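You operate a simulated robot arm through the tools that you are given. There is no shell and no other tool.

The job below is to be done with a simulated robot arm. You get a single attempt, and the scene is never put back.

TASK
Vent the header and swing the elbow round to the white pipe.
Fine: open the vent tap first and leave it open; slacken the elbow's nut, swing it, nut back to the green mark. Leave the other joints and taps alone.

It is judged by the outcome, as a careful person would: the job done as asked, and still so three seconds after it is handed in. It fails if anything else is knocked over, pushed out of place, dropped, spilled or broken.

THE ROBOT
A 7-joint arm with a two-finger gripper, fixed in place. Base frame: the origin is on the floor under the middle of its stand, x ahead of it, y to its left, z up; the work surface is at about z = 880. Units: mm, rad, N and s.
With the tool pointing down near the work surface it reaches from about 340 to 720 mm from the base axis. Its first joint turns from -1.152 to 1.152 rad. Payload 2.45 kg.
The tool frame sits at the grasp point between the pads (the TCP): z along the fingers, y along the line on which they close. The tips reach 26 mm beyond it. The gripper opens to 96 mm; its body begins 69 mm behind the TCP.
Orientation is that of the tool frame in the base frame, as a unit quaternion [w, x, y, z]. With the fingers straight down and closing along the base's y, the tool's x points along the base's -x, its y along +y and its z along -z.

THE INTERFACE
- The arm moves only by the tool step_arm. Its argument "deltas" is a list of rows, each an object of numbers (a shift or turn left out is 0, a gripper value left out holds the last): "jaw": the finger opening in m, from 0 to 0.096; "dx", "dy", "dz": the shift along the base's x, y, z in m; "rx", "ry", "rz": the turn, a rotation vector about the base's x, y, z in rad. In form: [{"jaw": .., "dx": .., "dy": .., "dz": .., "rx": .., "ry": .., "rz": ..}, ...]. A call has 1 to 20 rows; each row is the pose to reach, as a shift and turn from the pose commanded when the call began. Each row takes 0.2 s and may step no farther than 50 mm and 0.15 rad from the row before; otherwise, or with a gripper value out of range, the whole call is refused. A pose out of reach is approached as far as the arm can. The call stops where the force on the tool passes 90 N (or 10 N more than at its start, if that is more) or the arm is blocked; 0.2 s more then pass. Each finger travels about 50 mm/s and halts on what it meets, pressing with about 27 N; the grip force reading is that of the motor and also rises with nothing between the fingers. The clock runs only during rows and for 0.2 s after the last one: add rows that repeat a pose to give the fingers time. It gives the time, the measured TCP pose, the force on the tool (base axes), the opening and the grip force at its end, in the units of the frame above (readings bear some noise), with the torque about the TCP (base axes, N m) and any sound that the robot's microphone picked up.
- Cameras (640 x 400 px; columns grow to the right, rows downward): "scene" is fixed at [153.3, -379, 1430.7]; the picture's right is [0.88, -0.48, 0.00], its down [-0.24, -0.44, -0.87] and it looks along [0.42, 0.76, -0.50] (base axes); focal length 258 px, centre (320, 200). "wrist" rides on the gripper at [82, 3, -98] in the tool frame; the picture's right is [-0.04, 1.00, 0.00], its down [-0.73, -0.03, -0.68] and it looks along [-0.68, -0.03, 0.73] (tool axes); focal length 256 px, centre (320, 200). There is no depth. A picture from a camera that has moved, and an enlarged one, comes with that camera's place and axes in the base frame and with its lens.
- capture(camera): a new picture of that camera. No time passes.
- inspect(camera, box): a new picture of the part [left, top, right, bottom] of that camera's present view, enlarged. No time passes.
- hand_in(): hands the job in; it is judged then, once.

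Places have to be worked out from the pictures, the camera data and where the tool is seen. Open the gripper and draw the arm clear of the work before you hand the job in, unless the task says otherwise.

The tools are called after "Emit:" as name(argument=value, ...) on one line, values as JSON. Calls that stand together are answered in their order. step_arm: Moves the arm, as the interface text tells. Its arguments: {"type":"object","properties":{"deltas":{"type":"array"}},"required":["deltas"]} The other tools are called the same way: capture (camera) takes a picture; inspect (camera, box) takes an enlarged picture of a part of a camera's view; hand_in () hands the job in.

At the start:

```text
time: 0.0
eef_pos: [322.5, 150.5, 1337.7]
tcp_rot: [0.0, 0.0, 1.0, 0.0]
force: [-0.8, 0.3, 0.1]
wrist_torque: [0.0, -0.01, 0.02]
width: 96.0
finger_force: 0.1
```

scene: 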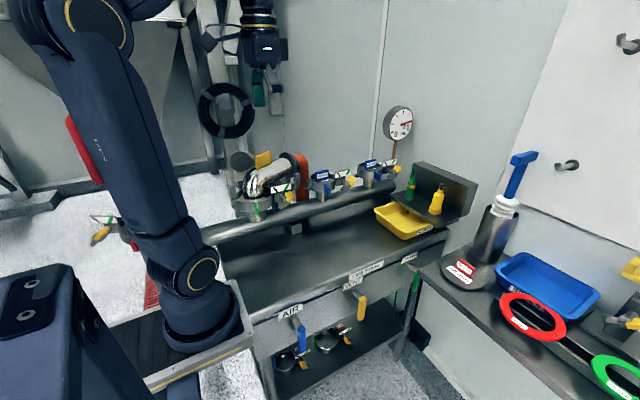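
wrist: 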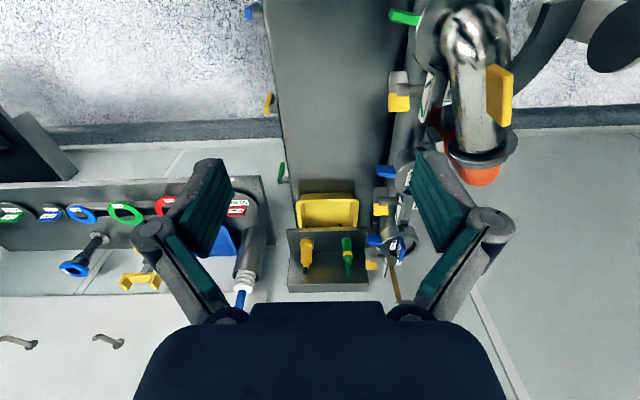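

I start by enlarging the areas of interest in both views to find the header, the elbow, its nut and the vent tap.

Emit:
inspect(camera="scene", box=[200, 80, 460, 250])

Emit:
inspect(camera="scene", box=[220, 130, 340, 230])

Emit:
inspect(camera="wrist", box=[360, 0, 640, 200])

Emit:
inspect(camera="wrist", box=[260, 130, 460, 310])

Emit:
inspect(camera="scene", box=[240, 240, 440, 390])

```text
2.35 times, centred on (330, 165) of scene
camera zoom: at [153.3, -379.0, 1430.7], right [0.88, -0.48, 0.0], down [-0.24, -0.44, -0.87], along [0.42, 0.76, -0.5], focal length 606 px, centre (296, 282)
```

zoom: 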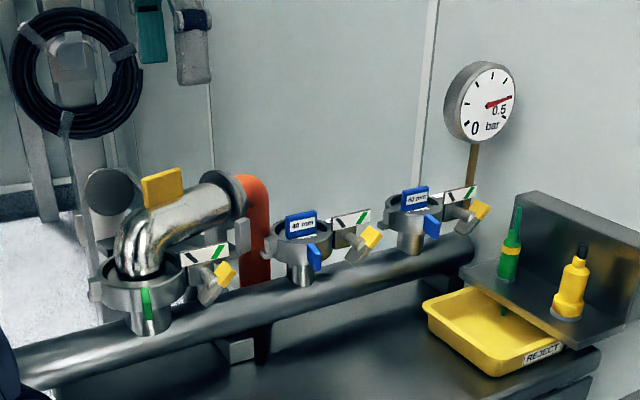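

```text
4.00 times, centred on (280, 180) of scene
camera zoom: at [153.3, -379.0, 1430.7], right [0.88, -0.48, 0.0], down [-0.24, -0.44, -0.87], along [0.42, 0.76, -0.5], focal length 1030 px, centre (480, 280)
```

zoom: 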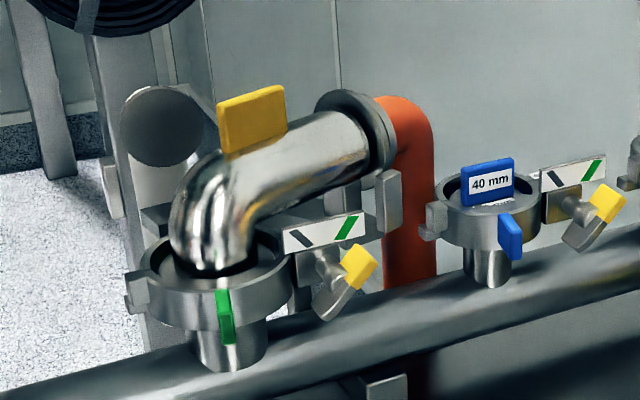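

```text
2.00 times, centred on (500, 100) of wrist
camera zoom: at [239.1, 154.3, 1437.7], right [0.04, 1.0, 0.0], down [0.73, -0.03, 0.68], along [0.68, -0.03, -0.73], focal length 512 px, centre (-40, 400)
```

zoom: 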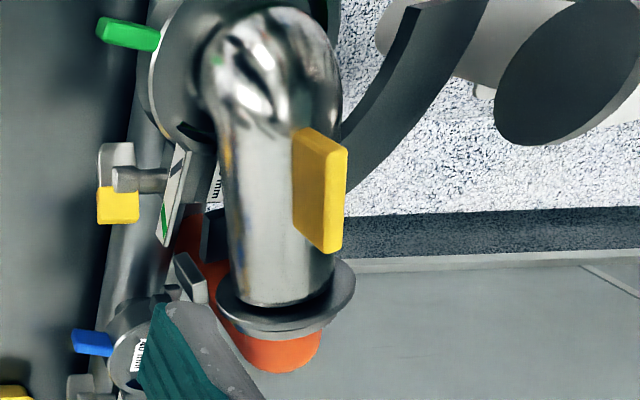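

```text
2.22 times, centred on (360, 220) of wrist
camera zoom: at [239.1, 154.3, 1437.7], right [0.04, 1.0, 0.0], down [0.73, -0.03, 0.68], along [0.68, -0.03, -0.73], focal length 569 px, centre (231, 156)
```

zoom: 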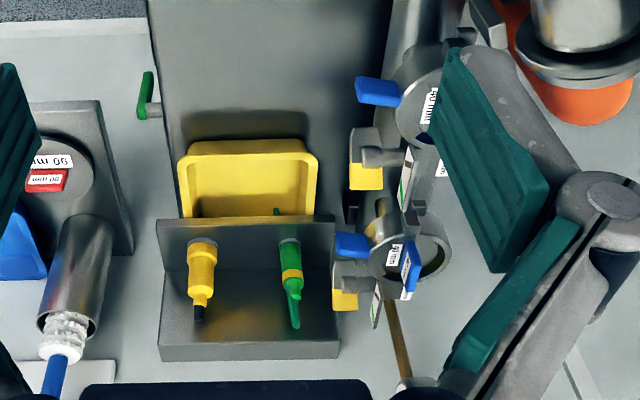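

```text
2.67 times, centred on (340, 315) of scene
camera zoom: at [153.3, -379.0, 1430.7], right [0.88, -0.48, 0.0], down [-0.24, -0.44, -0.87], along [0.42, 0.76, -0.5], focal length 687 px, centre (267, -107)
```

zoom: 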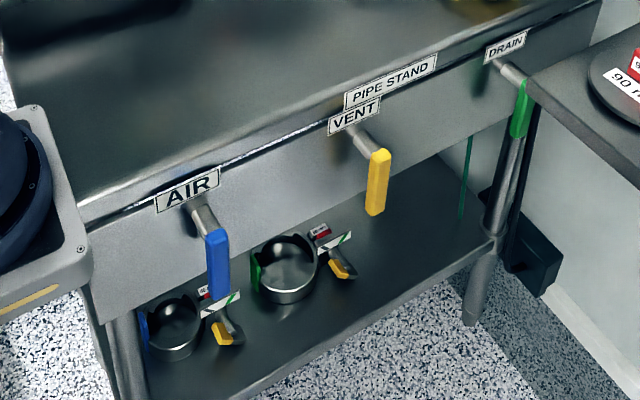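

Joint 1 (the elbow) seems to be near (315, 350, 1005), its free flange near (475, 404, 1090), the white pipe's flange near (320, 505, 1095), and the VENT lever near (492, -5, 800). I zoom in more on the nut, the gauge and the taps before I move.

Emit:
inspect(camera="scene", box=[275, 170, 325, 215])

Emit:
inspect(camera="scene", box=[375, 95, 425, 145])

Emit:
inspect(camera="scene", box=[330, 260, 400, 330])

Emit:
inspect(camera="wrist", box=[380, 0, 480, 70])

Emit:
inspect(camera="wrist", box=[380, 60, 480, 130])

Emit:
inspect(camera="wrist", box=[230, 0, 310, 200])

```text
8.89 times, centred on (300, 192) of scene
camera zoom: at [153.3, -379.0, 1430.7], right [0.88, -0.48, 0.0], down [-0.24, -0.44, -0.87], along [0.42, 0.76, -0.5], focal length 2289 px, centre (498, 267)
```

zoom: 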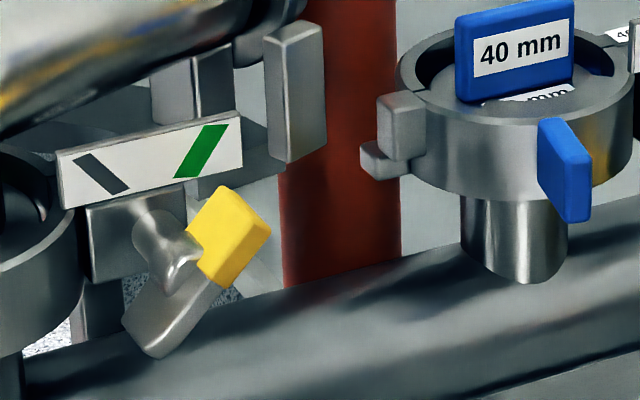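

```text
8.00 times, centred on (400, 120) of scene
camera zoom: at [153.3, -379.0, 1430.7], right [0.88, -0.48, 0.0], down [-0.24, -0.44, -0.87], along [0.42, 0.76, -0.5], focal length 2060 px, centre (-320, 840)
```

zoom: 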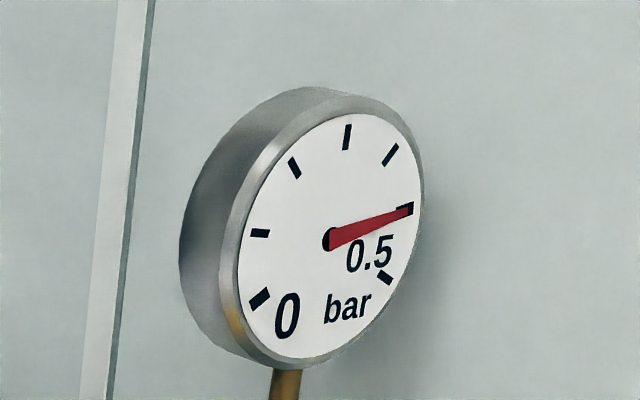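

```text
5.71 times, centred on (365, 295) of scene
camera zoom: at [153.3, -379.0, 1430.7], right [0.88, -0.48, 0.0], down [-0.24, -0.44, -0.87], along [0.42, 0.76, -0.5], focal length 1471 px, centre (63, -343)
```

zoom: 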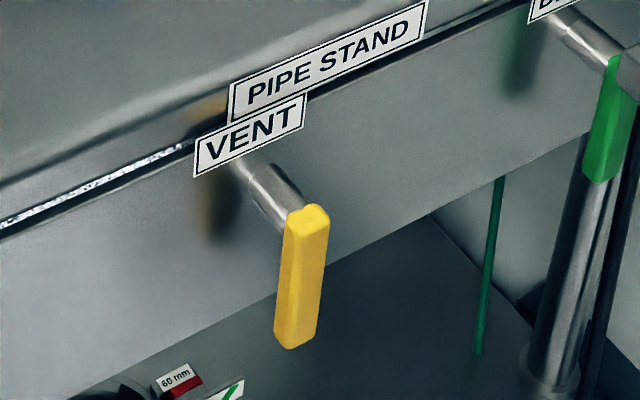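

```text
5.71 times, centred on (430, 35) of wrist
camera zoom: at [239.1, 154.3, 1437.7], right [0.04, 1.0, 0.0], down [0.73, -0.03, 0.68], along [0.68, -0.03, -0.73], focal length 1463 px, centre (-309, 1143)
```

zoom: 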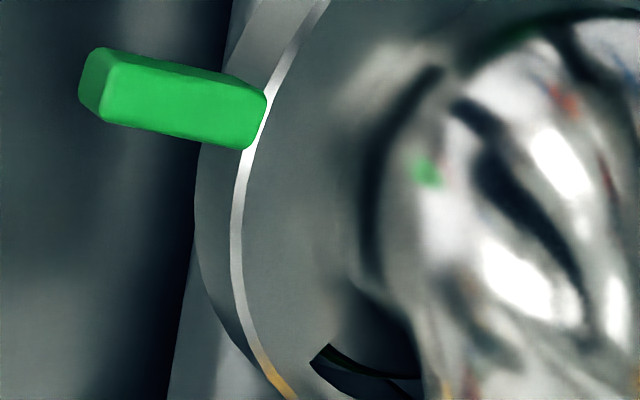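

```text
5.71 times, centred on (430, 95) of wrist
camera zoom: at [239.1, 154.3, 1437.7], right [0.04, 1.0, 0.0], down [0.73, -0.03, 0.68], along [0.68, -0.03, -0.73], focal length 1463 px, centre (-309, 800)
```

zoom: 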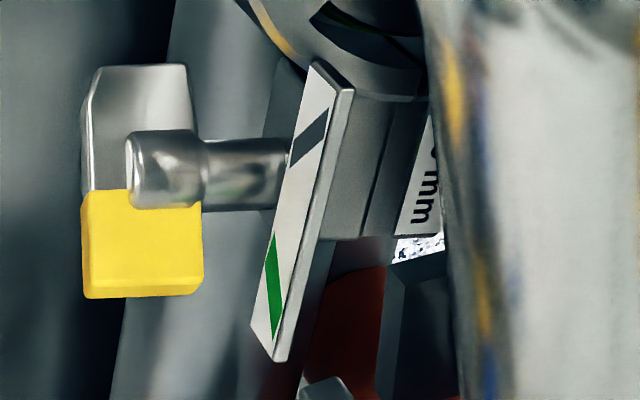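

```text
2.00 times, centred on (270, 100) of wrist
camera zoom: at [239.1, 154.3, 1437.7], right [0.04, 1.0, 0.0], down [0.73, -0.03, 0.68], along [0.68, -0.03, -0.73], focal length 512 px, centre (420, 400)
```

zoom: 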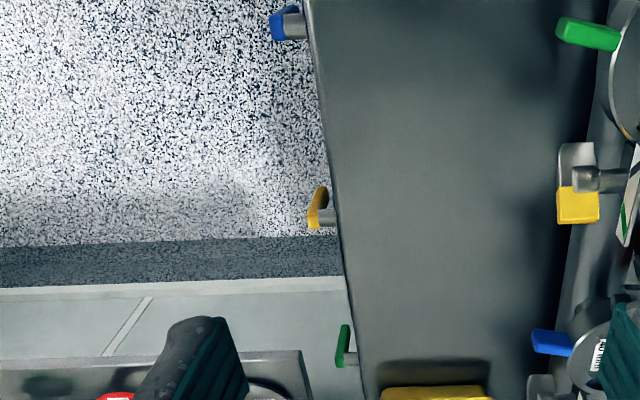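

The wing nut's yellow end now lies along the green "/" line (tight), the grey "\" line is slack, and the gauge reads about 0.5 bar. The VENT lever hangs down on the bench's front face. I swing the tool over in front of the bench and turn it, so I can look at the vent tap closely.

Emit:
step_arm(deltas=[{"jaw": 0.096, "dx": 0.013, "dy": -0.021, "dz": -0.012, "rz": -0.131}, {"dx": 0.026, "dy": -0.042, "dz": -0.024, "rz": -0.262}, {"dx": 0.039, "dy": -0.063, "dz": -0.036, "rz": -0.393}, {"dx": 0.052, "dy": -0.084, "dz": -0.048, "rz": -0.524}, {"dx": 0.065, "dy": -0.105, "dz": -0.06, "rz": -0.655}, {"dx": 0.078, "dy": -0.126, "dz": -0.072, "rz": -0.785}, {"dx": 0.091, "dy": -0.147, "dz": -0.084, "rz": -0.916}, {"dx": 0.104, "dy": -0.168, "dz": -0.096, "rz": -1.047}, {"dx": 0.117, "dy": -0.189, "dz": -0.108, "rz": -1.178}, {"dx": 0.13, "dy": -0.21, "dz": -0.12, "rz": -1.309}, {"dx": 0.143, "dy": -0.231, "dz": -0.132, "rz": -1.44}, {"dx": 0.157, "dy": -0.252, "dz": -0.144, "rz": -1.571}])

```text
time: 2.6
eef_pos: [479.0, -102.1, 1193.3]
tcp_rot: [0.0, 0.708, 0.706, 0.0]
force: [0.7, -0.6, 0.0]
wrist_torque: [0.03, 0.0, 0.02]
width: 95.7
finger_force: 0.0
```

The arm followed the motion exactly. Now I tilt the tool so the fingers point toward the bench front (+y) and the camera is on top, staying well in front of the bench.

Emit:
step_arm(deltas=[{"rx": 0.143, "dy": -0.012, "dz": -0.016}, {"rx": 0.286, "dy": -0.024, "dz": -0.032}, {"rx": 0.428, "dy": -0.036, "dz": -0.048}, {"rx": 0.571, "dy": -0.048, "dz": -0.064}, {"rx": 0.714, "dy": -0.06, "dz": -0.08}, {"rx": 0.857, "dy": -0.072, "dz": -0.096}, {"rx": 1.0, "dy": -0.084, "dz": -0.112}, {"rx": 1.142, "dy": -0.09, "dz": -0.128}, {"rx": 1.285, "dy": -0.09, "dz": -0.144}, {"rx": 1.428, "dy": -0.09, "dz": -0.16}, {"rx": 1.571, "dy": -0.09, "dz": -0.18}])

Emit:
capture(camera="wrist")

Emit:
capture(camera="scene")

```text
time: 5.0
eef_pos: [478.2, -189.9, 1013.1]
tcp_rot: [-0.499, 0.5, 0.499, 0.501]
force: [-0.2, 0.6, 0.2]
wrist_torque: [0.02, 0.01, -0.01]
width: 95.9
finger_force: 0.0
```

```text
taken
camera wrist: at [480.5, -289.4, 1096.9], right [1.0, 0.0, -0.04], down [-0.03, -0.68, -0.74], along [-0.03, 0.74, -0.68], focal length 256 px, centre (320, 200)
```

wrist: 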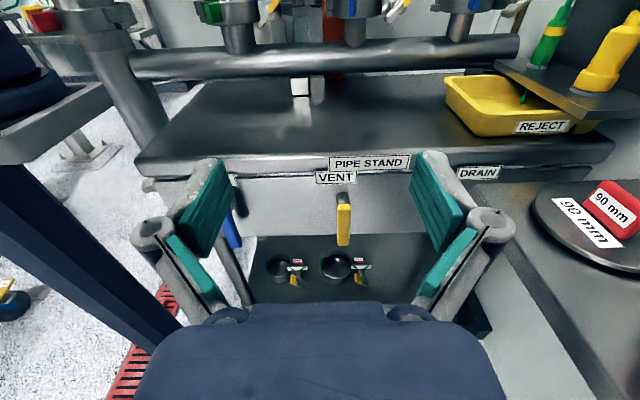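

```text
taken
```

scene: 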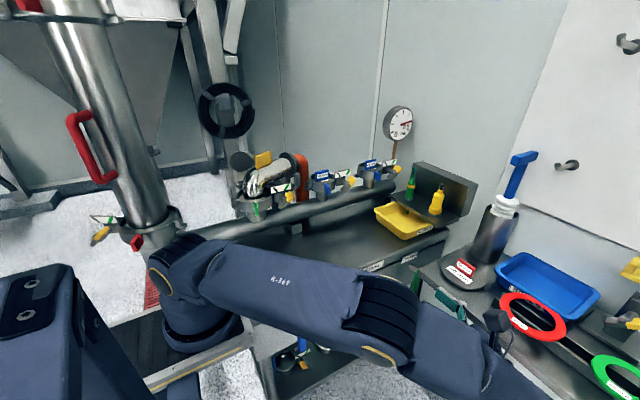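

I now see the VENT lever at about x=505, y=0, hanging from about z=815 down to z=715. I zoom in on it and on the joints behind.

Emit:
inspect(camera="wrist", box=[300, 150, 390, 260])

Emit:
inspect(camera="wrist", box=[200, 0, 420, 80])

Emit:
inspect(camera="scene", box=[380, 250, 520, 370])

```text
3.64 times, centred on (345, 205) of wrist
camera zoom: at [480.5, -289.4, 1096.9], right [1.0, 0.0, -0.04], down [-0.03, -0.68, -0.74], along [-0.03, 0.74, -0.68], focal length 931 px, centre (229, 182)
```

zoom: 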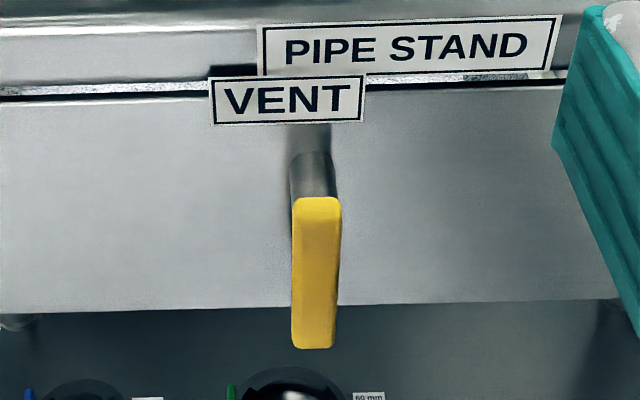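

```text
2.91 times, centred on (310, 40) of wrist
camera zoom: at [480.5, -289.4, 1096.9], right [1.0, 0.0, -0.04], down [-0.03, -0.68, -0.74], along [-0.03, 0.74, -0.68], focal length 745 px, centre (349, 666)
```

zoom: 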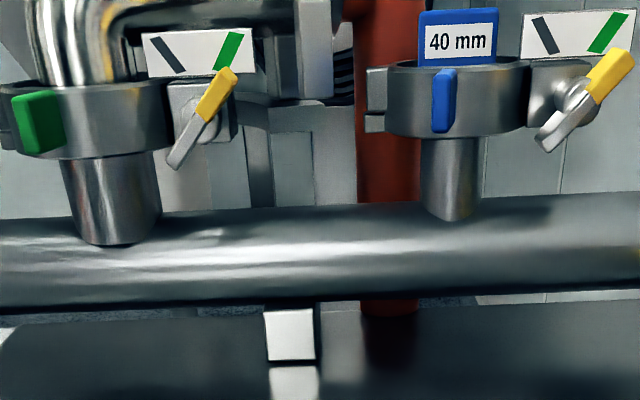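

```text
3.33 times, centred on (450, 310) of scene
camera zoom: at [153.4, -379.0, 1430.7], right [0.88, -0.48, 0.0], down [-0.24, -0.44, -0.87], along [0.42, 0.76, -0.5], focal length 858 px, centre (-113, -167)
```

zoom: 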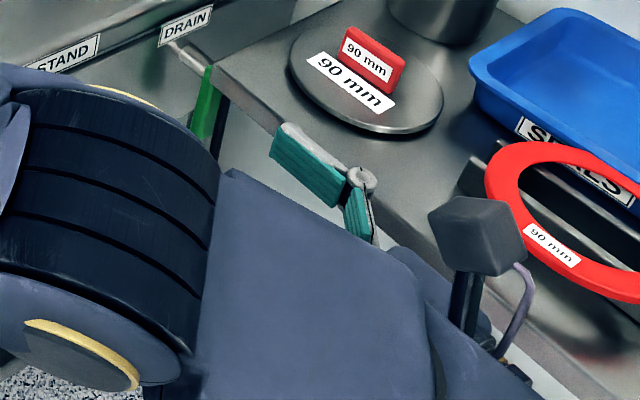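

The lever is about 20 mm wide, about 100 mm long and on a 40 mm stem standing off the face at y≈40. I lower the tool in front of it in stages, with the jaws at 60 mm, and check that the arm stays clear.

Emit:
step_arm(deltas=[{"jaw": 0.07, "dx": 0.006, "dy": 0.0, "dz": -0.03}, {"dx": 0.012, "dy": 0.0, "dz": -0.06}, {"dx": 0.018, "dy": 0.0, "dz": -0.09}, {"dx": 0.0255, "dy": 0.0, "dz": -0.12}, {"dx": 0.0255, "dy": 0.0, "dz": -0.15}])

Emit:
capture(camera="scene")

Emit:
capture(camera="wrist")

```text
time: 6.2
eef_pos: [494.8, -184.7, 865.7]
tcp_rot: [-0.498, 0.503, 0.499, 0.5]
force: [-0.5, -0.3, 0.5]
wrist_torque: [0.02, 0.01, -0.03]
width: 69.9
finger_force: 0.0
out of reach, approached as far as the arm can: row 5
```

```text
taken
```

scene: 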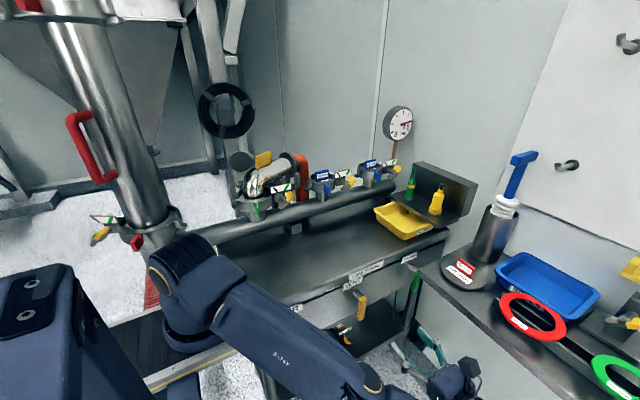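

```text
taken
camera wrist: at [496.3, -282.5, 949.5], right [1.0, -0.01, -0.04], down [-0.03, -0.68, -0.73], along [-0.02, 0.73, -0.68], focal length 256 px, centre (320, 200)
```

wrist: 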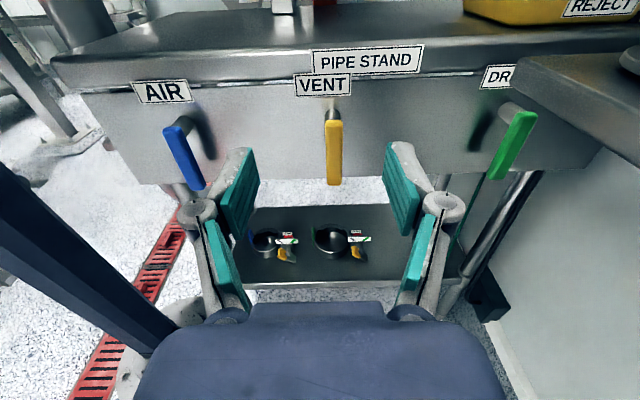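

Row 5 was just out of reach because the tool was too far forward, so I move toward the bench (to y≈-110) first and then go down. This view puts the vent lever at x≈508, z 718–816.

Emit:
step_arm(deltas=[{"dx": 0.003, "dy": 0.02, "dz": 0.0}, {"dx": 0.003, "dy": 0.05, "dz": -0.01}, {"dx": 0.003, "dy": 0.08, "dz": -0.03}, {"dx": 0.003, "dy": 0.08, "dz": -0.06}, {"dx": 0.003, "dy": 0.08, "dz": -0.09}, {"dx": 0.003, "dy": 0.08, "dz": -0.109}])

Emit:
capture(camera="wrist")

Emit:
capture(camera="scene")

```text
time: 7.6
eef_pos: [497.3, -103.3, 767.1]
tcp_rot: [0.5, -0.5, -0.5, -0.5]
force: [0.0, -0.7, 0.4]
wrist_torque: [0.0, 0.03, -0.01]
width: 70.0
finger_force: 0.1
out of reach, approached as far as the arm can: row 6
```

```text
taken
camera wrist: at [499.2, -201.5, 849.2], right [1.0, 0.0, -0.04], down [-0.03, -0.68, -0.73], along [-0.03, 0.73, -0.68], focal length 256 px, centre (320, 200)
```

wrist: 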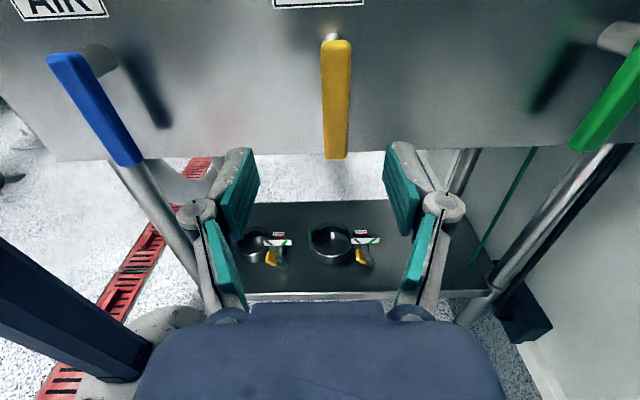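

```text
taken
```

scene: 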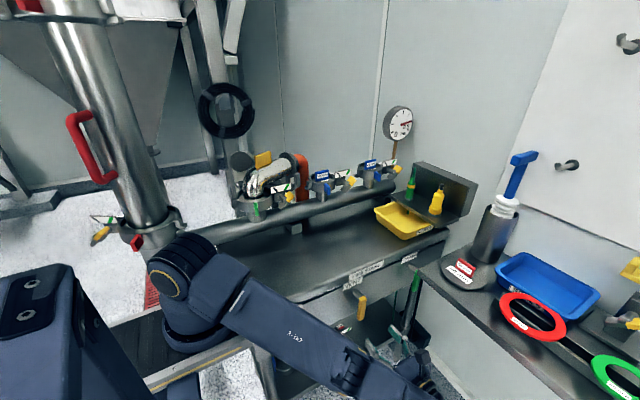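

The tool is in front of the lever at z≈767, near the reach limit. I move partly forward and check the resulting pose before I straddle the lever.

Emit:
step_arm(deltas=[{"dy": 0.02, "dz": 0.005}, {"dy": 0.05, "dz": 0.005}, {"dy": 0.05, "dz": 0.005}])

Emit:
capture(camera="wrist")

```text
time: 8.4
eef_pos: [498.2, -52.1, 771.7]
tcp_rot: [-0.5, 0.5, 0.5, 0.5]
force: [-0.6, 0.2, 0.1]
wrist_torque: [0.0, -0.01, -0.03]
width: 70.1
finger_force: 0.0
```

```text
taken
camera wrist: at [499.6, -151.4, 854.7], right [1.0, 0.0, -0.04], down [-0.03, -0.68, -0.73], along [-0.03, 0.73, -0.68], focal length 256 px, centre (320, 200)
```

wrist: 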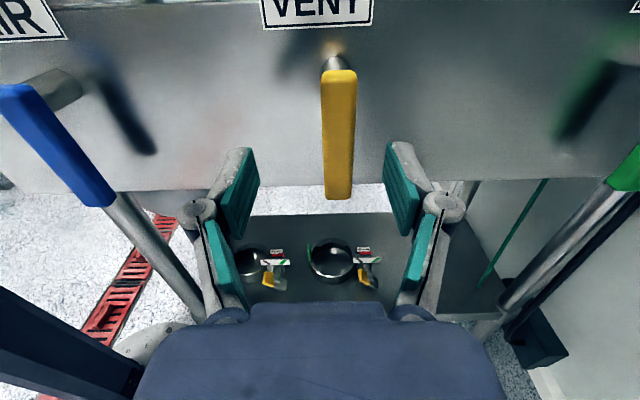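

The delta base is the pose actually reached, so now the tool is at (498, -52, 772). I shift +10 mm in x to centre on the lever, then go forward so the open fingers straddle it at z≈757.

Emit:
step_arm(deltas=[{"dx": 0.01, "dy": 0.0, "dz": -0.008}, {"dx": 0.01, "dy": 0.022, "dz": -0.014}, {"dx": 0.01, "dy": 0.044, "dz": -0.014}, {"dx": 0.01, "dy": 0.044, "dz": -0.014}])

Emit:
capture(camera="wrist")

Emit:
inspect(camera="scene", box=[300, 240, 460, 380])

```text
time: 9.4
eef_pos: [508.2, -10.8, 757.6]
tcp_rot: [-0.5, 0.5, 0.5, 0.5]
force: [-0.3, 0.7, -0.1]
wrist_torque: [0.01, 0.0, 0.0]
width: 69.8
finger_force: 0.0
```

```text
taken
camera wrist: at [509.8, -108.1, 840.6], right [1.0, 0.0, -0.04], down [-0.03, -0.68, -0.73], along [-0.03, 0.73, -0.68], focal length 256 px, centre (320, 200)
```

wrist: 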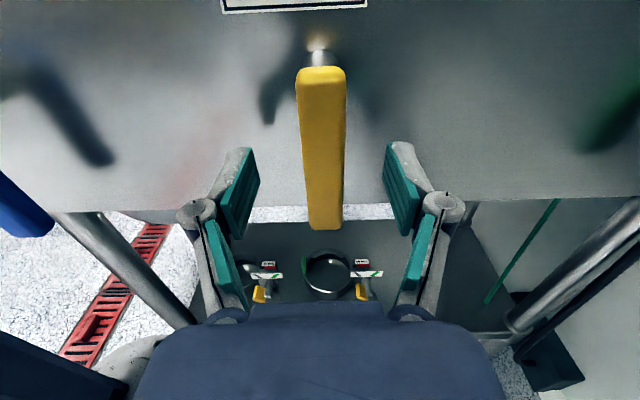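

```text
2.86 times, centred on (380, 310) of scene
camera zoom: at [153.4, -379.0, 1430.7], right [0.88, -0.48, 0.0], down [-0.24, -0.44, -0.87], along [0.42, 0.76, -0.5], focal length 736 px, centre (149, -114)
```

zoom: 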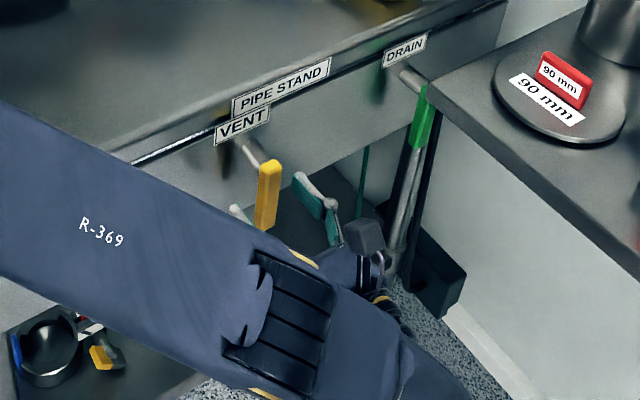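

The lever is centred between the fingers, with its front face at about y=-4. I advance 8 mm more and close gently on it.

Emit:
step_arm(deltas=[{"dy": 0.008}, {"dy": 0.008, "jaw": 0.04}, {"dy": 0.008, "jaw": 0.026}, {"dy": 0.008, "jaw": 0.016}, {"dy": 0.008, "jaw": 0.012}, {"dy": 0.008, "jaw": 0.012}, {"dy": 0.008, "jaw": 0.012}])

Emit:
capture(camera="wrist")

```text
time: 11.0
eef_pos: [509.1, -1.4, 759.1]
tcp_rot: [-0.499, 0.501, 0.5, 0.5]
force: [25.5, 6.0, -4.4]
wrist_torque: [-0.34, 0.79, -0.35]
width: 20.8
finger_force: 45.0
```

```text
taken
camera wrist: at [511.3, -100.2, 840.6], right [1.0, 0.0, -0.04], down [-0.03, -0.68, -0.73], along [-0.02, 0.73, -0.68], focal length 256 px, centre (320, 200)
```

wrist: 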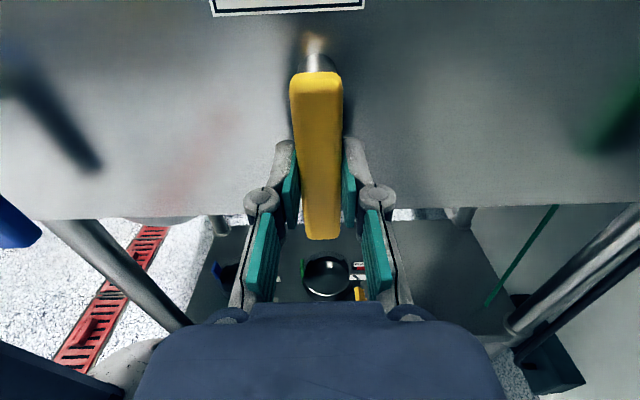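

The lever is gripped at 20.8 mm, and the tool feels +25 N in x. That suggests the lever resists moving toward -x, so I try a small turn about the hub (508, 0, 815) in the +x (counter-clockwise) direction.

Emit:
step_arm(deltas=[{"dx": 0.0028, "dz": 0.0001, "ry": -0.05}, {"dx": 0.0057, "dz": 0.0003, "ry": -0.1}, {"dx": 0.0085, "dz": 0.0006, "ry": -0.15}, {"dx": 0.0113, "dz": 0.0011, "ry": -0.2}])

Emit:
capture(camera="wrist")

```text
time: 12.0
eef_pos: [516.7, -1.1, 758.4]
tcp_rot: [-0.449, 0.446, 0.549, 0.547]
force: [-0.7, -3.4, -0.4]
wrist_torque: [-0.67, 0.02, -0.1]
width: 21.0
finger_force: 45.5
```

```text
taken
camera wrist: at [503.5, -100.3, 840.4], right [0.99, 0.0, 0.16], down [0.12, -0.68, -0.72], along [0.11, 0.73, -0.67], focal length 256 px, centre (320, 200)
```

wrist: 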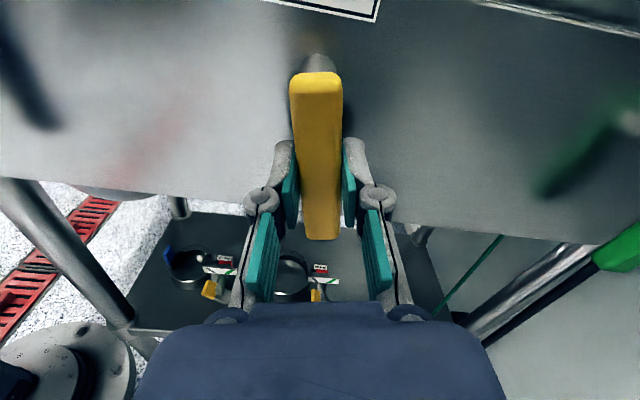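

The lever follows with almost no resistance, so this direction is right. I continue along the arc to about 0.8 rad, then check the gauge.

Emit:
step_arm(deltas=[{"dx": 0.0066, "dz": 0.0018, "ry": -0.12}, {"dx": 0.013, "dz": 0.0043, "ry": -0.24}, {"dx": 0.0191, "dz": 0.0076, "ry": -0.36}, {"dx": 0.0246, "dz": 0.0116, "ry": -0.48}, {"dx": 0.0297, "dz": 0.0162, "ry": -0.6}])

Emit:
inspect(camera="scene", box=[375, 95, 425, 145])

Emit:
capture(camera="wrist")

```text
time: 13.2
eef_pos: [544.4, -2.0, 772.9]
tcp_rot: [-0.272, 0.262, 0.658, 0.652]
force: [-49.4, -12.8, -3.3]
wrist_torque: [-0.18, -1.14, 0.84]
width: 25.9
finger_force: 44.9
```

```text
8.00 times, centred on (400, 120) of scene
camera zoom: at [152.3, -379.3, 1430.8], right [0.88, -0.48, 0.0], down [-0.24, -0.44, -0.87], along [0.42, 0.76, -0.5], focal length 2060 px, centre (-320, 840)
```

zoom: 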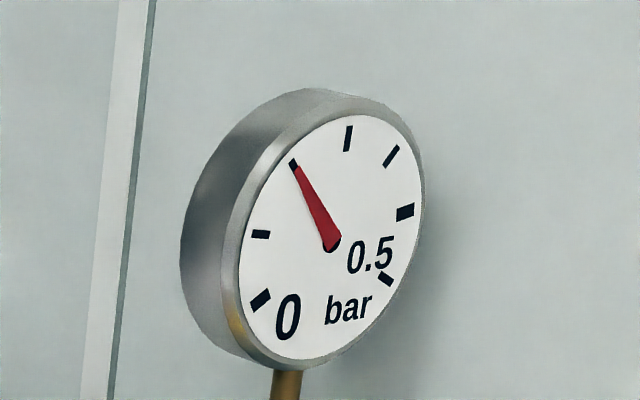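

```text
taken
camera wrist: at [488.0, -100.4, 833.9], right [0.73, 0.02, 0.69], down [0.52, -0.67, -0.53], along [0.45, 0.74, -0.5], focal length 256 px, centre (320, 200)
```

wrist: 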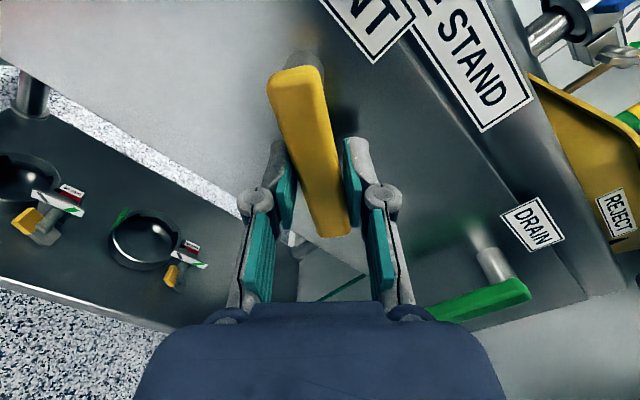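

The gauge has fallen to about 0.2 bar, but the lever is lagging the gripper a little and the tool feels -49 N in x. I hold still briefly to see whether the force relaxes and the gauge keeps falling.

Emit:
step_arm(deltas=[{"dx": 0}, {"dx": 0}, {"dx": 0}])

Emit:
inspect(camera="scene", box=[375, 95, 425, 145])

Emit:
capture(camera="wrist")

Emit:
capture(camera="scene")

```text
time: 14.0
eef_pos: [544.9, -0.4, 774.1]
tcp_rot: [-0.272, 0.262, 0.659, 0.651]
force: [-46.3, -4.7, -6.2]
wrist_torque: [0.02, -1.23, 1.16]
width: 26.0
finger_force: 45.0
```

```text
8.00 times, centred on (400, 120) of scene
camera zoom: at [152.4, -379.1, 1430.8], right [0.88, -0.48, 0.0], down [-0.24, -0.44, -0.87], along [0.42, 0.76, -0.5], focal length 2060 px, centre (-320, 840)
```

zoom: 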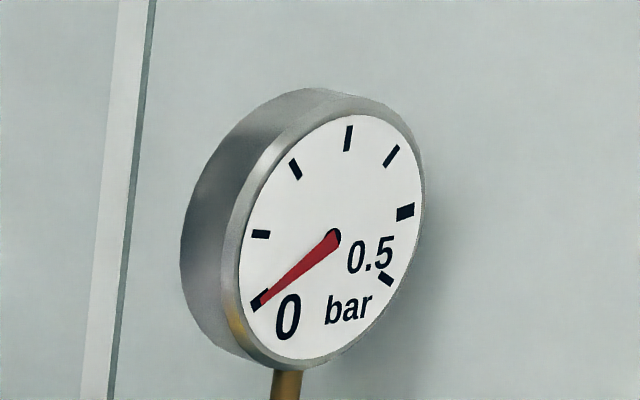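

```text
taken
camera wrist: at [488.4, -100.3, 834.3], right [0.73, 0.02, 0.69], down [0.52, -0.67, -0.53], along [0.45, 0.74, -0.5], focal length 256 px, centre (320, 200)
```

wrist: 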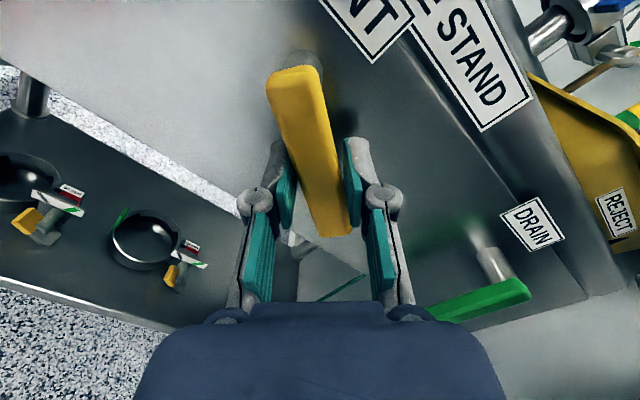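

```text
taken
```

scene: 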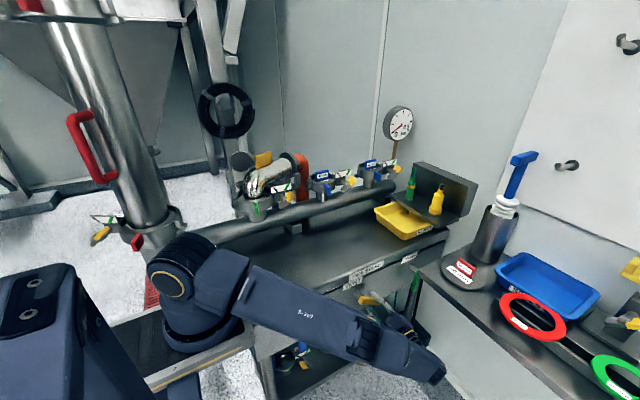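

The gauge is now at 0, so the header is venting. The lever is actually ahead of the gripper (about 55–60° from vertical), so the hub must be lower, at about (508, 799), and my radius was too long. I correct the arc and carry on opening.

Emit:
step_arm(deltas=[{"dx": -0.0041, "dz": -0.0022, "ry": -0.14}, {"dx": -0.001, "dz": 0.0028, "ry": -0.28}, {"dx": 0.0012, "dz": 0.0077, "ry": -0.4}])

Emit:
capture(camera="wrist")

```text
time: 14.8
eef_pos: [549.3, -1.2, 781.4]
tcp_rot: [-0.129, 0.129, 0.697, 0.693]
force: [-17.4, 9.7, -16.7]
wrist_torque: [-0.4, -0.96, -0.35]
width: 21.8
finger_force: 45.1
```

```text
taken
camera wrist: at [473.6, -99.6, 815.3], right [0.4, 0.01, 0.92], down [0.68, -0.68, -0.29], along [0.62, 0.73, -0.27], focal length 256 px, centre (320, 200)
```

wrist: 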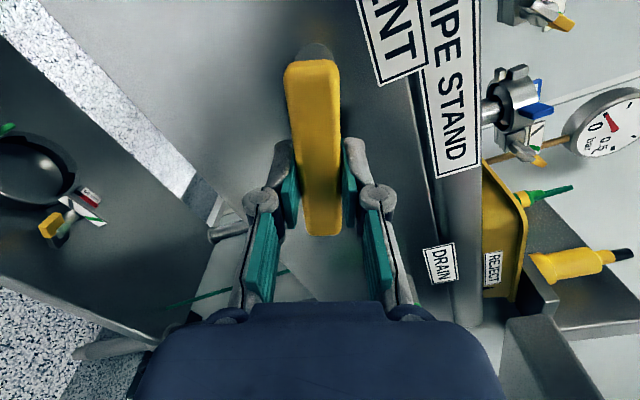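

The lever is at about 70° with moderate resistance. I continue the last part of the quarter turn, easing the radius in by about 2 mm.

Emit:
step_arm(deltas=[{"dx": 0.0, "dz": 0.0051, "ry": -0.12}, {"dx": 0.0007, "dz": 0.0104, "ry": -0.24}, {"dx": 0.001, "dz": 0.0149, "ry": -0.34}])

Emit:
capture(camera="wrist")

Emit:
inspect(camera="scene", box=[300, 240, 460, 380])

```text
time: 15.6
eef_pos: [551.5, -2.3, 795.0]
tcp_rot: [-0.009, 0.012, 0.71, 0.704]
force: [5.8, 13.0, -36.1]
wrist_torque: [-0.54, -1.5, -0.26]
width: 21.3
finger_force: 46.0
```

```text
taken
camera wrist: at [468.7, -99.3, 802.8], right [0.07, 0.01, 1.0], down [0.73, -0.68, -0.04], along [0.68, 0.73, -0.05], focal length 256 px, centre (320, 200)
```

wrist: 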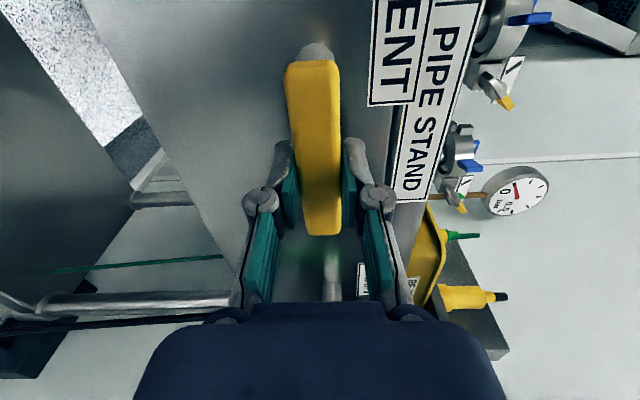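

```text
2.86 times, centred on (380, 310) of scene
camera zoom: at [154.1, -378.7, 1430.7], right [0.88, -0.48, 0.0], down [-0.24, -0.44, -0.87], along [0.42, 0.76, -0.5], focal length 736 px, centre (149, -114)
```

zoom: 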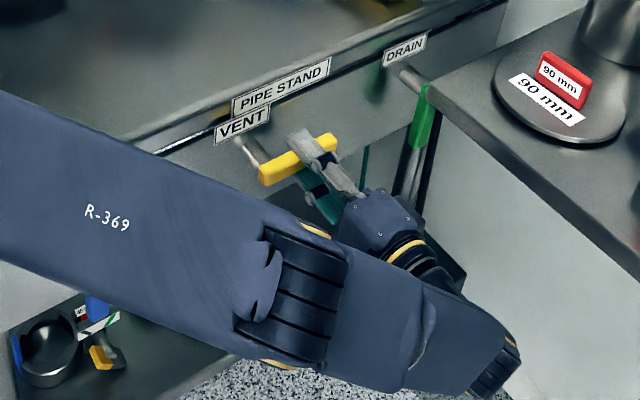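

The lever is now about horizontal and the gauge is at 0. I open the jaws around it and back away in -y, then check that the lever stays.

Emit:
step_arm(deltas=[{"jaw": 0.03}, {"jaw": 0.04}, {"jaw": 0.05}, {"jaw": 0.05}, {"jaw": 0.05, "dy": -0.015}, {"jaw": 0.05, "dy": -0.03}, {"jaw": 0.05, "dy": -0.05}])

Emit:
capture(camera="wrist")

Emit:
inspect(camera="scene", box=[300, 240, 460, 380])

```text
time: 17.2
eef_pos: [550.1, -50.5, 796.6]
tcp_rot: [-0.012, 0.012, 0.707, 0.707]
force: [-0.2, 0.4, -1.2]
wrist_torque: [-0.02, -0.04, 0.01]
width: 50.0
finger_force: 0.0
```

```text
taken
camera wrist: at [468.1, -149.5, 804.3], right [0.07, 0.0, 1.0], down [0.73, -0.68, -0.05], along [0.68, 0.73, -0.05], focal length 256 px, centre (320, 200)
```

wrist: 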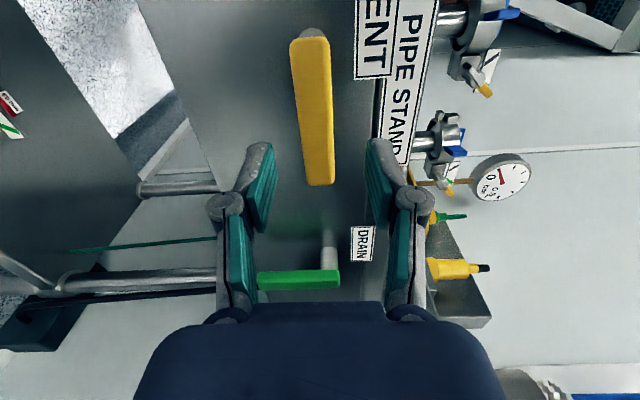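

```text
2.86 times, centred on (380, 310) of scene
camera zoom: at [153.4, -379.0, 1430.7], right [0.88, -0.48, 0.0], down [-0.24, -0.44, -0.87], along [0.42, 0.76, -0.5], focal length 736 px, centre (149, -114)
```

zoom: 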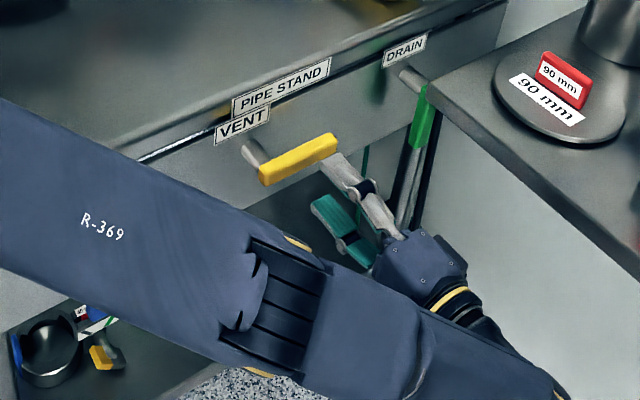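

The lever stays horizontal and open. From two views I triangulate the elbow's wing nut at about (390, 267, 1038), its bar at 45° (yellow end up-right), with its axis along y. I back up and raise the tool, beginning to roll it toward the bar's angle.

Emit:
step_arm(deltas=[{"dy": -0.01, "dz": 0.02}, {"dy": -0.02, "dz": 0.05}, {"dy": -0.03, "dz": 0.085, "ry": 0.145}, {"dx": -0.015, "dy": -0.03, "dz": 0.12, "ry": 0.29}, {"dx": -0.03, "dy": -0.03, "dz": 0.155, "ry": 0.435}, {"dx": -0.05, "dy": -0.03, "dz": 0.19, "ry": 0.58}, {"dx": -0.07, "dy": -0.03, "dz": 0.22, "ry": 0.725}, {"dx": -0.09, "dy": -0.03, "dz": 0.24, "ry": 0.87}, {"dx": -0.11, "dy": -0.03, "dz": 0.24, "ry": 1.015}, {"dx": -0.13, "dy": -0.03, "dz": 0.24, "ry": 1.16}])

Emit:
capture(camera="scene")

Emit:
capture(camera="wrist")

```text
time: 19.4
eef_pos: [421.6, -80.8, 1038.2]
tcp_rot: [-0.398, 0.398, 0.584, 0.585]
force: [0.1, 1.0, 0.2]
wrist_torque: [-0.04, 0.0, 0.01]
width: 50.1
finger_force: 0.0
```

```text
taken
```

scene: 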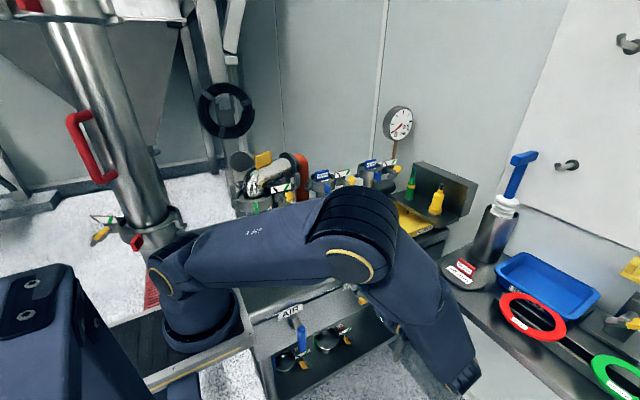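

```text
taken
camera wrist: at [392.0, -179.7, 1116.5], right [0.94, 0.0, 0.33], down [0.24, -0.68, -0.69], along [0.22, 0.73, -0.64], focal length 256 px, centre (320, 200)
```

wrist: 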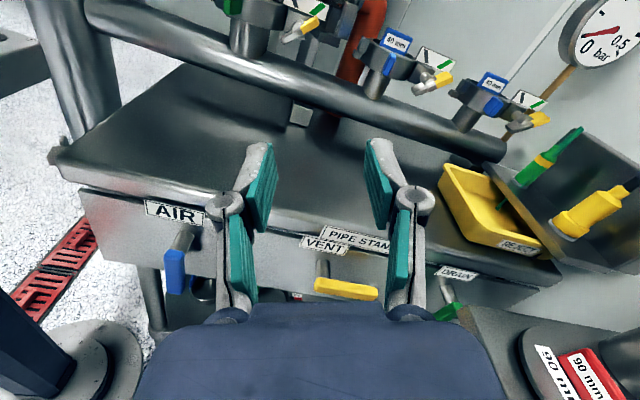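

The elbow of the arm moved up over the front of the bench but stays clear. I check the gauge again and get a closer view of the nut.

Emit:
inspect(camera="scene", box=[375, 95, 425, 145])

Emit:
inspect(camera="wrist", box=[540, 0, 640, 80])

Emit:
inspect(camera="wrist", box=[200, 0, 360, 90])

```text
8.00 times, centred on (400, 120) of scene
camera zoom: at [153.4, -379.0, 1430.7], right [0.88, -0.48, 0.0], down [-0.24, -0.44, -0.87], along [0.42, 0.76, -0.5], focal length 2060 px, centre (-320, 840)
```

zoom: 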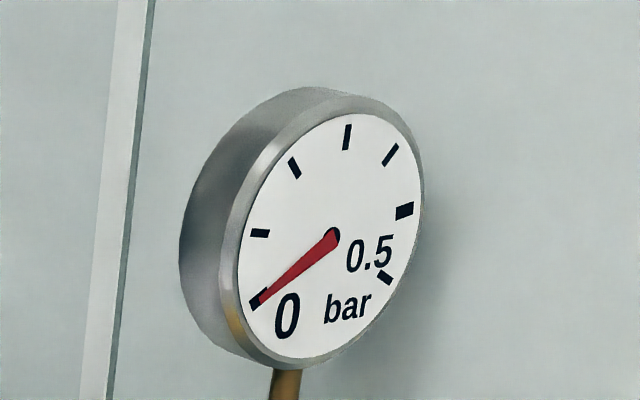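

```text
5.00 times, centred on (590, 40) of wrist
camera zoom: at [392.0, -179.7, 1116.5], right [0.94, 0.0, 0.33], down [0.24, -0.68, -0.69], along [0.22, 0.73, -0.64], focal length 1280 px, centre (-1030, 1000)
```

zoom: 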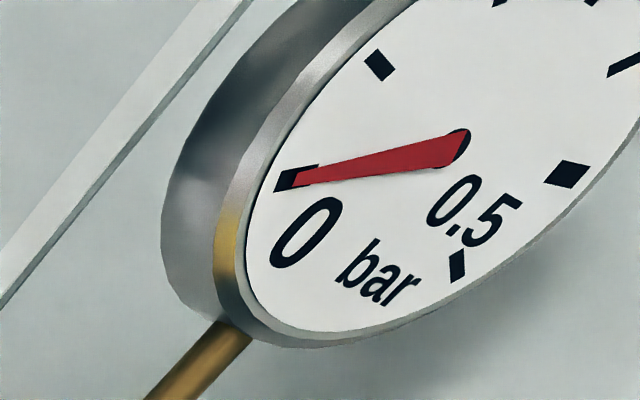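

```text
4.00 times, centred on (280, 45) of wrist
camera zoom: at [392.0, -179.7, 1116.5], right [0.94, 0.0, 0.33], down [0.24, -0.68, -0.69], along [0.22, 0.73, -0.64], focal length 1024 px, centre (480, 820)
```

zoom: 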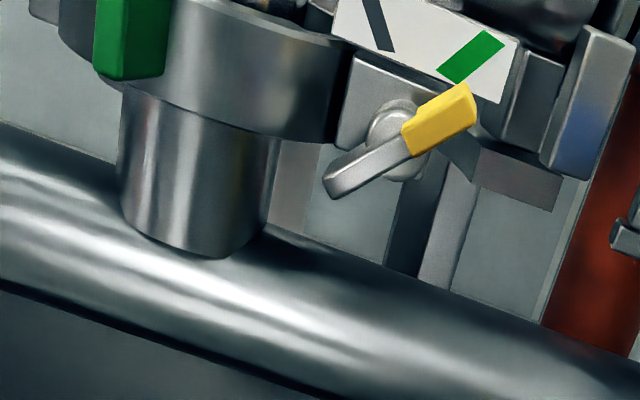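

Gauge reads 0 bar. This view puts the nut centre at (388, 264, 1038). I finish the roll to +45° and move toward it, stopping about 110 mm short to look.

Emit:
step_arm(deltas=[{"dx": -0.004, "dy": 0.029, "ry": 0.145}, {"dx": -0.008, "dy": 0.058, "ry": 0.29}, {"dx": -0.012, "dy": 0.087, "ry": 0.435}, {"dx": -0.016, "dy": 0.116, "ry": 0.58}, {"dx": -0.02, "dy": 0.145, "ry": 0.725}, {"dx": -0.025, "dy": 0.174, "ry": 0.87}, {"dx": -0.029, "dy": 0.203, "ry": 1.015}, {"dx": -0.033, "dy": 0.232, "ry": 1.16}])

Emit:
capture(camera="scene")

Emit:
capture(camera="wrist")

```text
time: 21.2
eef_pos: [387.6, 151.3, 1038.2]
tcp_rot: [0.654, -0.653, -0.271, -0.271]
force: [0.1, 0.5, -1.7]
wrist_torque: [-0.04, 0.02, -0.03]
width: 50.1
finger_force: 0.0
```

```text
taken
```

scene: 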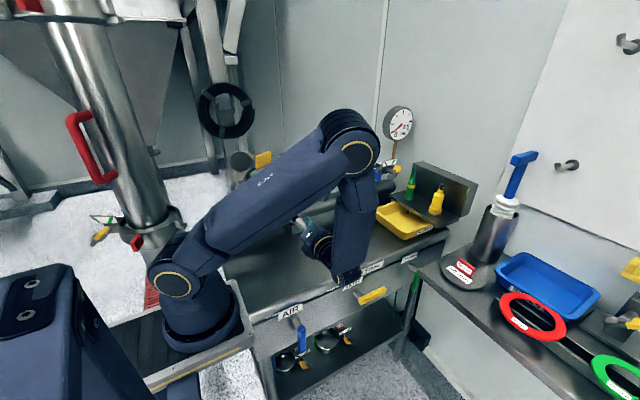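

```text
taken
camera wrist: at [446.4, 53.1, 1094.4], right [0.68, 0.0, -0.73], down [-0.54, -0.68, -0.5], along [-0.5, 0.73, -0.46], focal length 256 px, centre (320, 200)
```

wrist: 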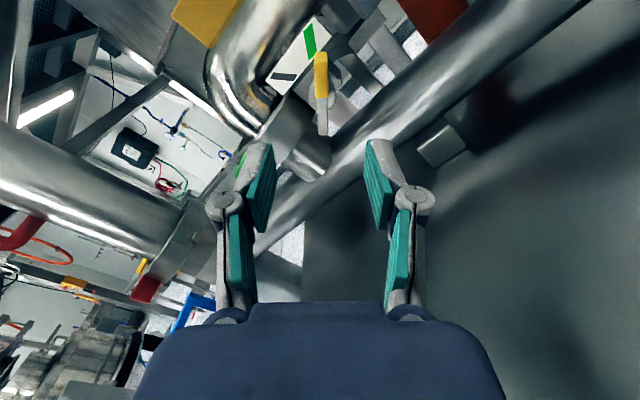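

The bar now appears straight along the tool's plane. I zoom in on the nut and check the clearance of the arm's wrist above the bench.

Emit:
inspect(camera="wrist", box=[250, 20, 400, 190])

Emit:
inspect(camera="scene", box=[260, 170, 420, 310])

```text
2.35 times, centred on (325, 105) of wrist
camera zoom: at [446.4, 53.1, 1094.4], right [0.68, 0.0, -0.73], down [-0.54, -0.68, -0.5], along [-0.5, 0.73, -0.46], focal length 602 px, centre (308, 424)
```

zoom: 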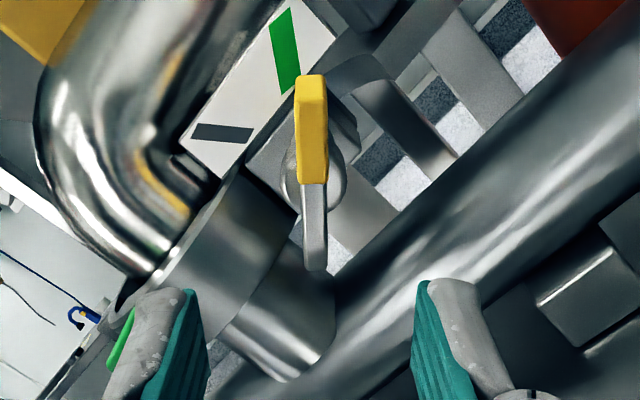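

```text
2.86 times, centred on (340, 240) of scene
camera zoom: at [153.3, -379.0, 1430.7], right [0.88, -0.48, 0.0], down [-0.24, -0.44, -0.87], along [0.42, 0.76, -0.5], focal length 736 px, centre (263, 86)
```

zoom: 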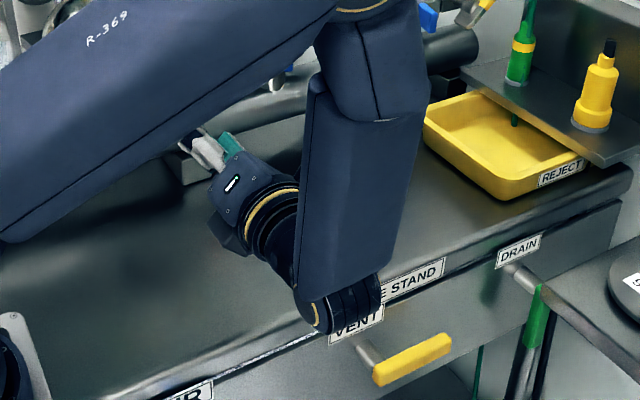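

The wrist is well above the bench. The nut centre is (390, 1040) in x–z, the bar is about 10 mm thick with a wider boss at its middle, and a marker plate sits behind at y≈298. So I will grip the yellow half, about 24 mm from the centre, with the fingertips no deeper than y≈283. First I shift up-right and move to y=205.

Emit:
step_arm(deltas=[{"dx": 0.009, "dz": 0.009, "dy": 0.01}, {"dx": 0.0185, "dz": 0.019, "dy": 0.03}, {"dx": 0.0185, "dz": 0.019, "dy": 0.055}])

Emit:
capture(camera="wrist")

Emit:
inspect(camera="wrist", box=[230, 60, 410, 240])

```text
time: 22.0
eef_pos: [406.7, 205.4, 1056.3]
tcp_rot: [-0.652, 0.653, 0.272, 0.273]
force: [0.7, 0.2, -0.5]
wrist_torque: [0.01, 0.0, 0.02]
width: 50.0
finger_force: 0.0
```

```text
taken
camera wrist: at [464.6, 107.0, 1113.5], right [0.68, 0.0, -0.73], down [-0.54, -0.68, -0.5], along [-0.5, 0.73, -0.46], focal length 256 px, centre (320, 200)
```

wrist: 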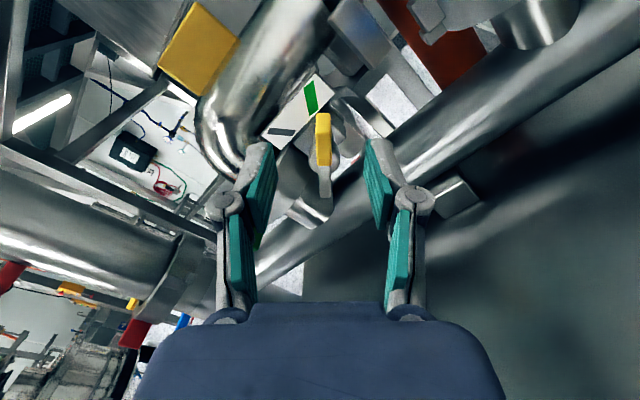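

```text
2.22 times, centred on (320, 150) of wrist
camera zoom: at [464.6, 107.0, 1113.5], right [0.68, 0.0, -0.73], down [-0.54, -0.68, -0.5], along [-0.5, 0.73, -0.46], focal length 569 px, centre (320, 311)
```

zoom: 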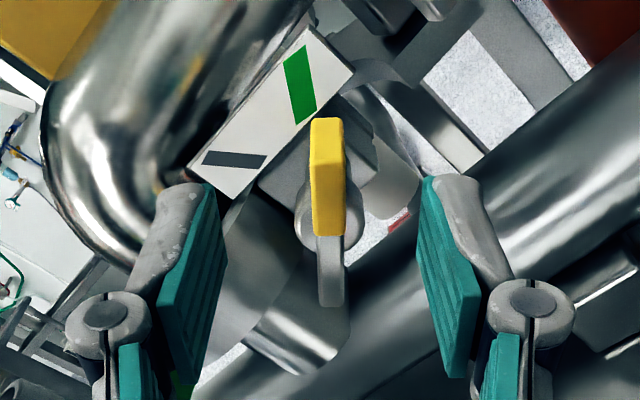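

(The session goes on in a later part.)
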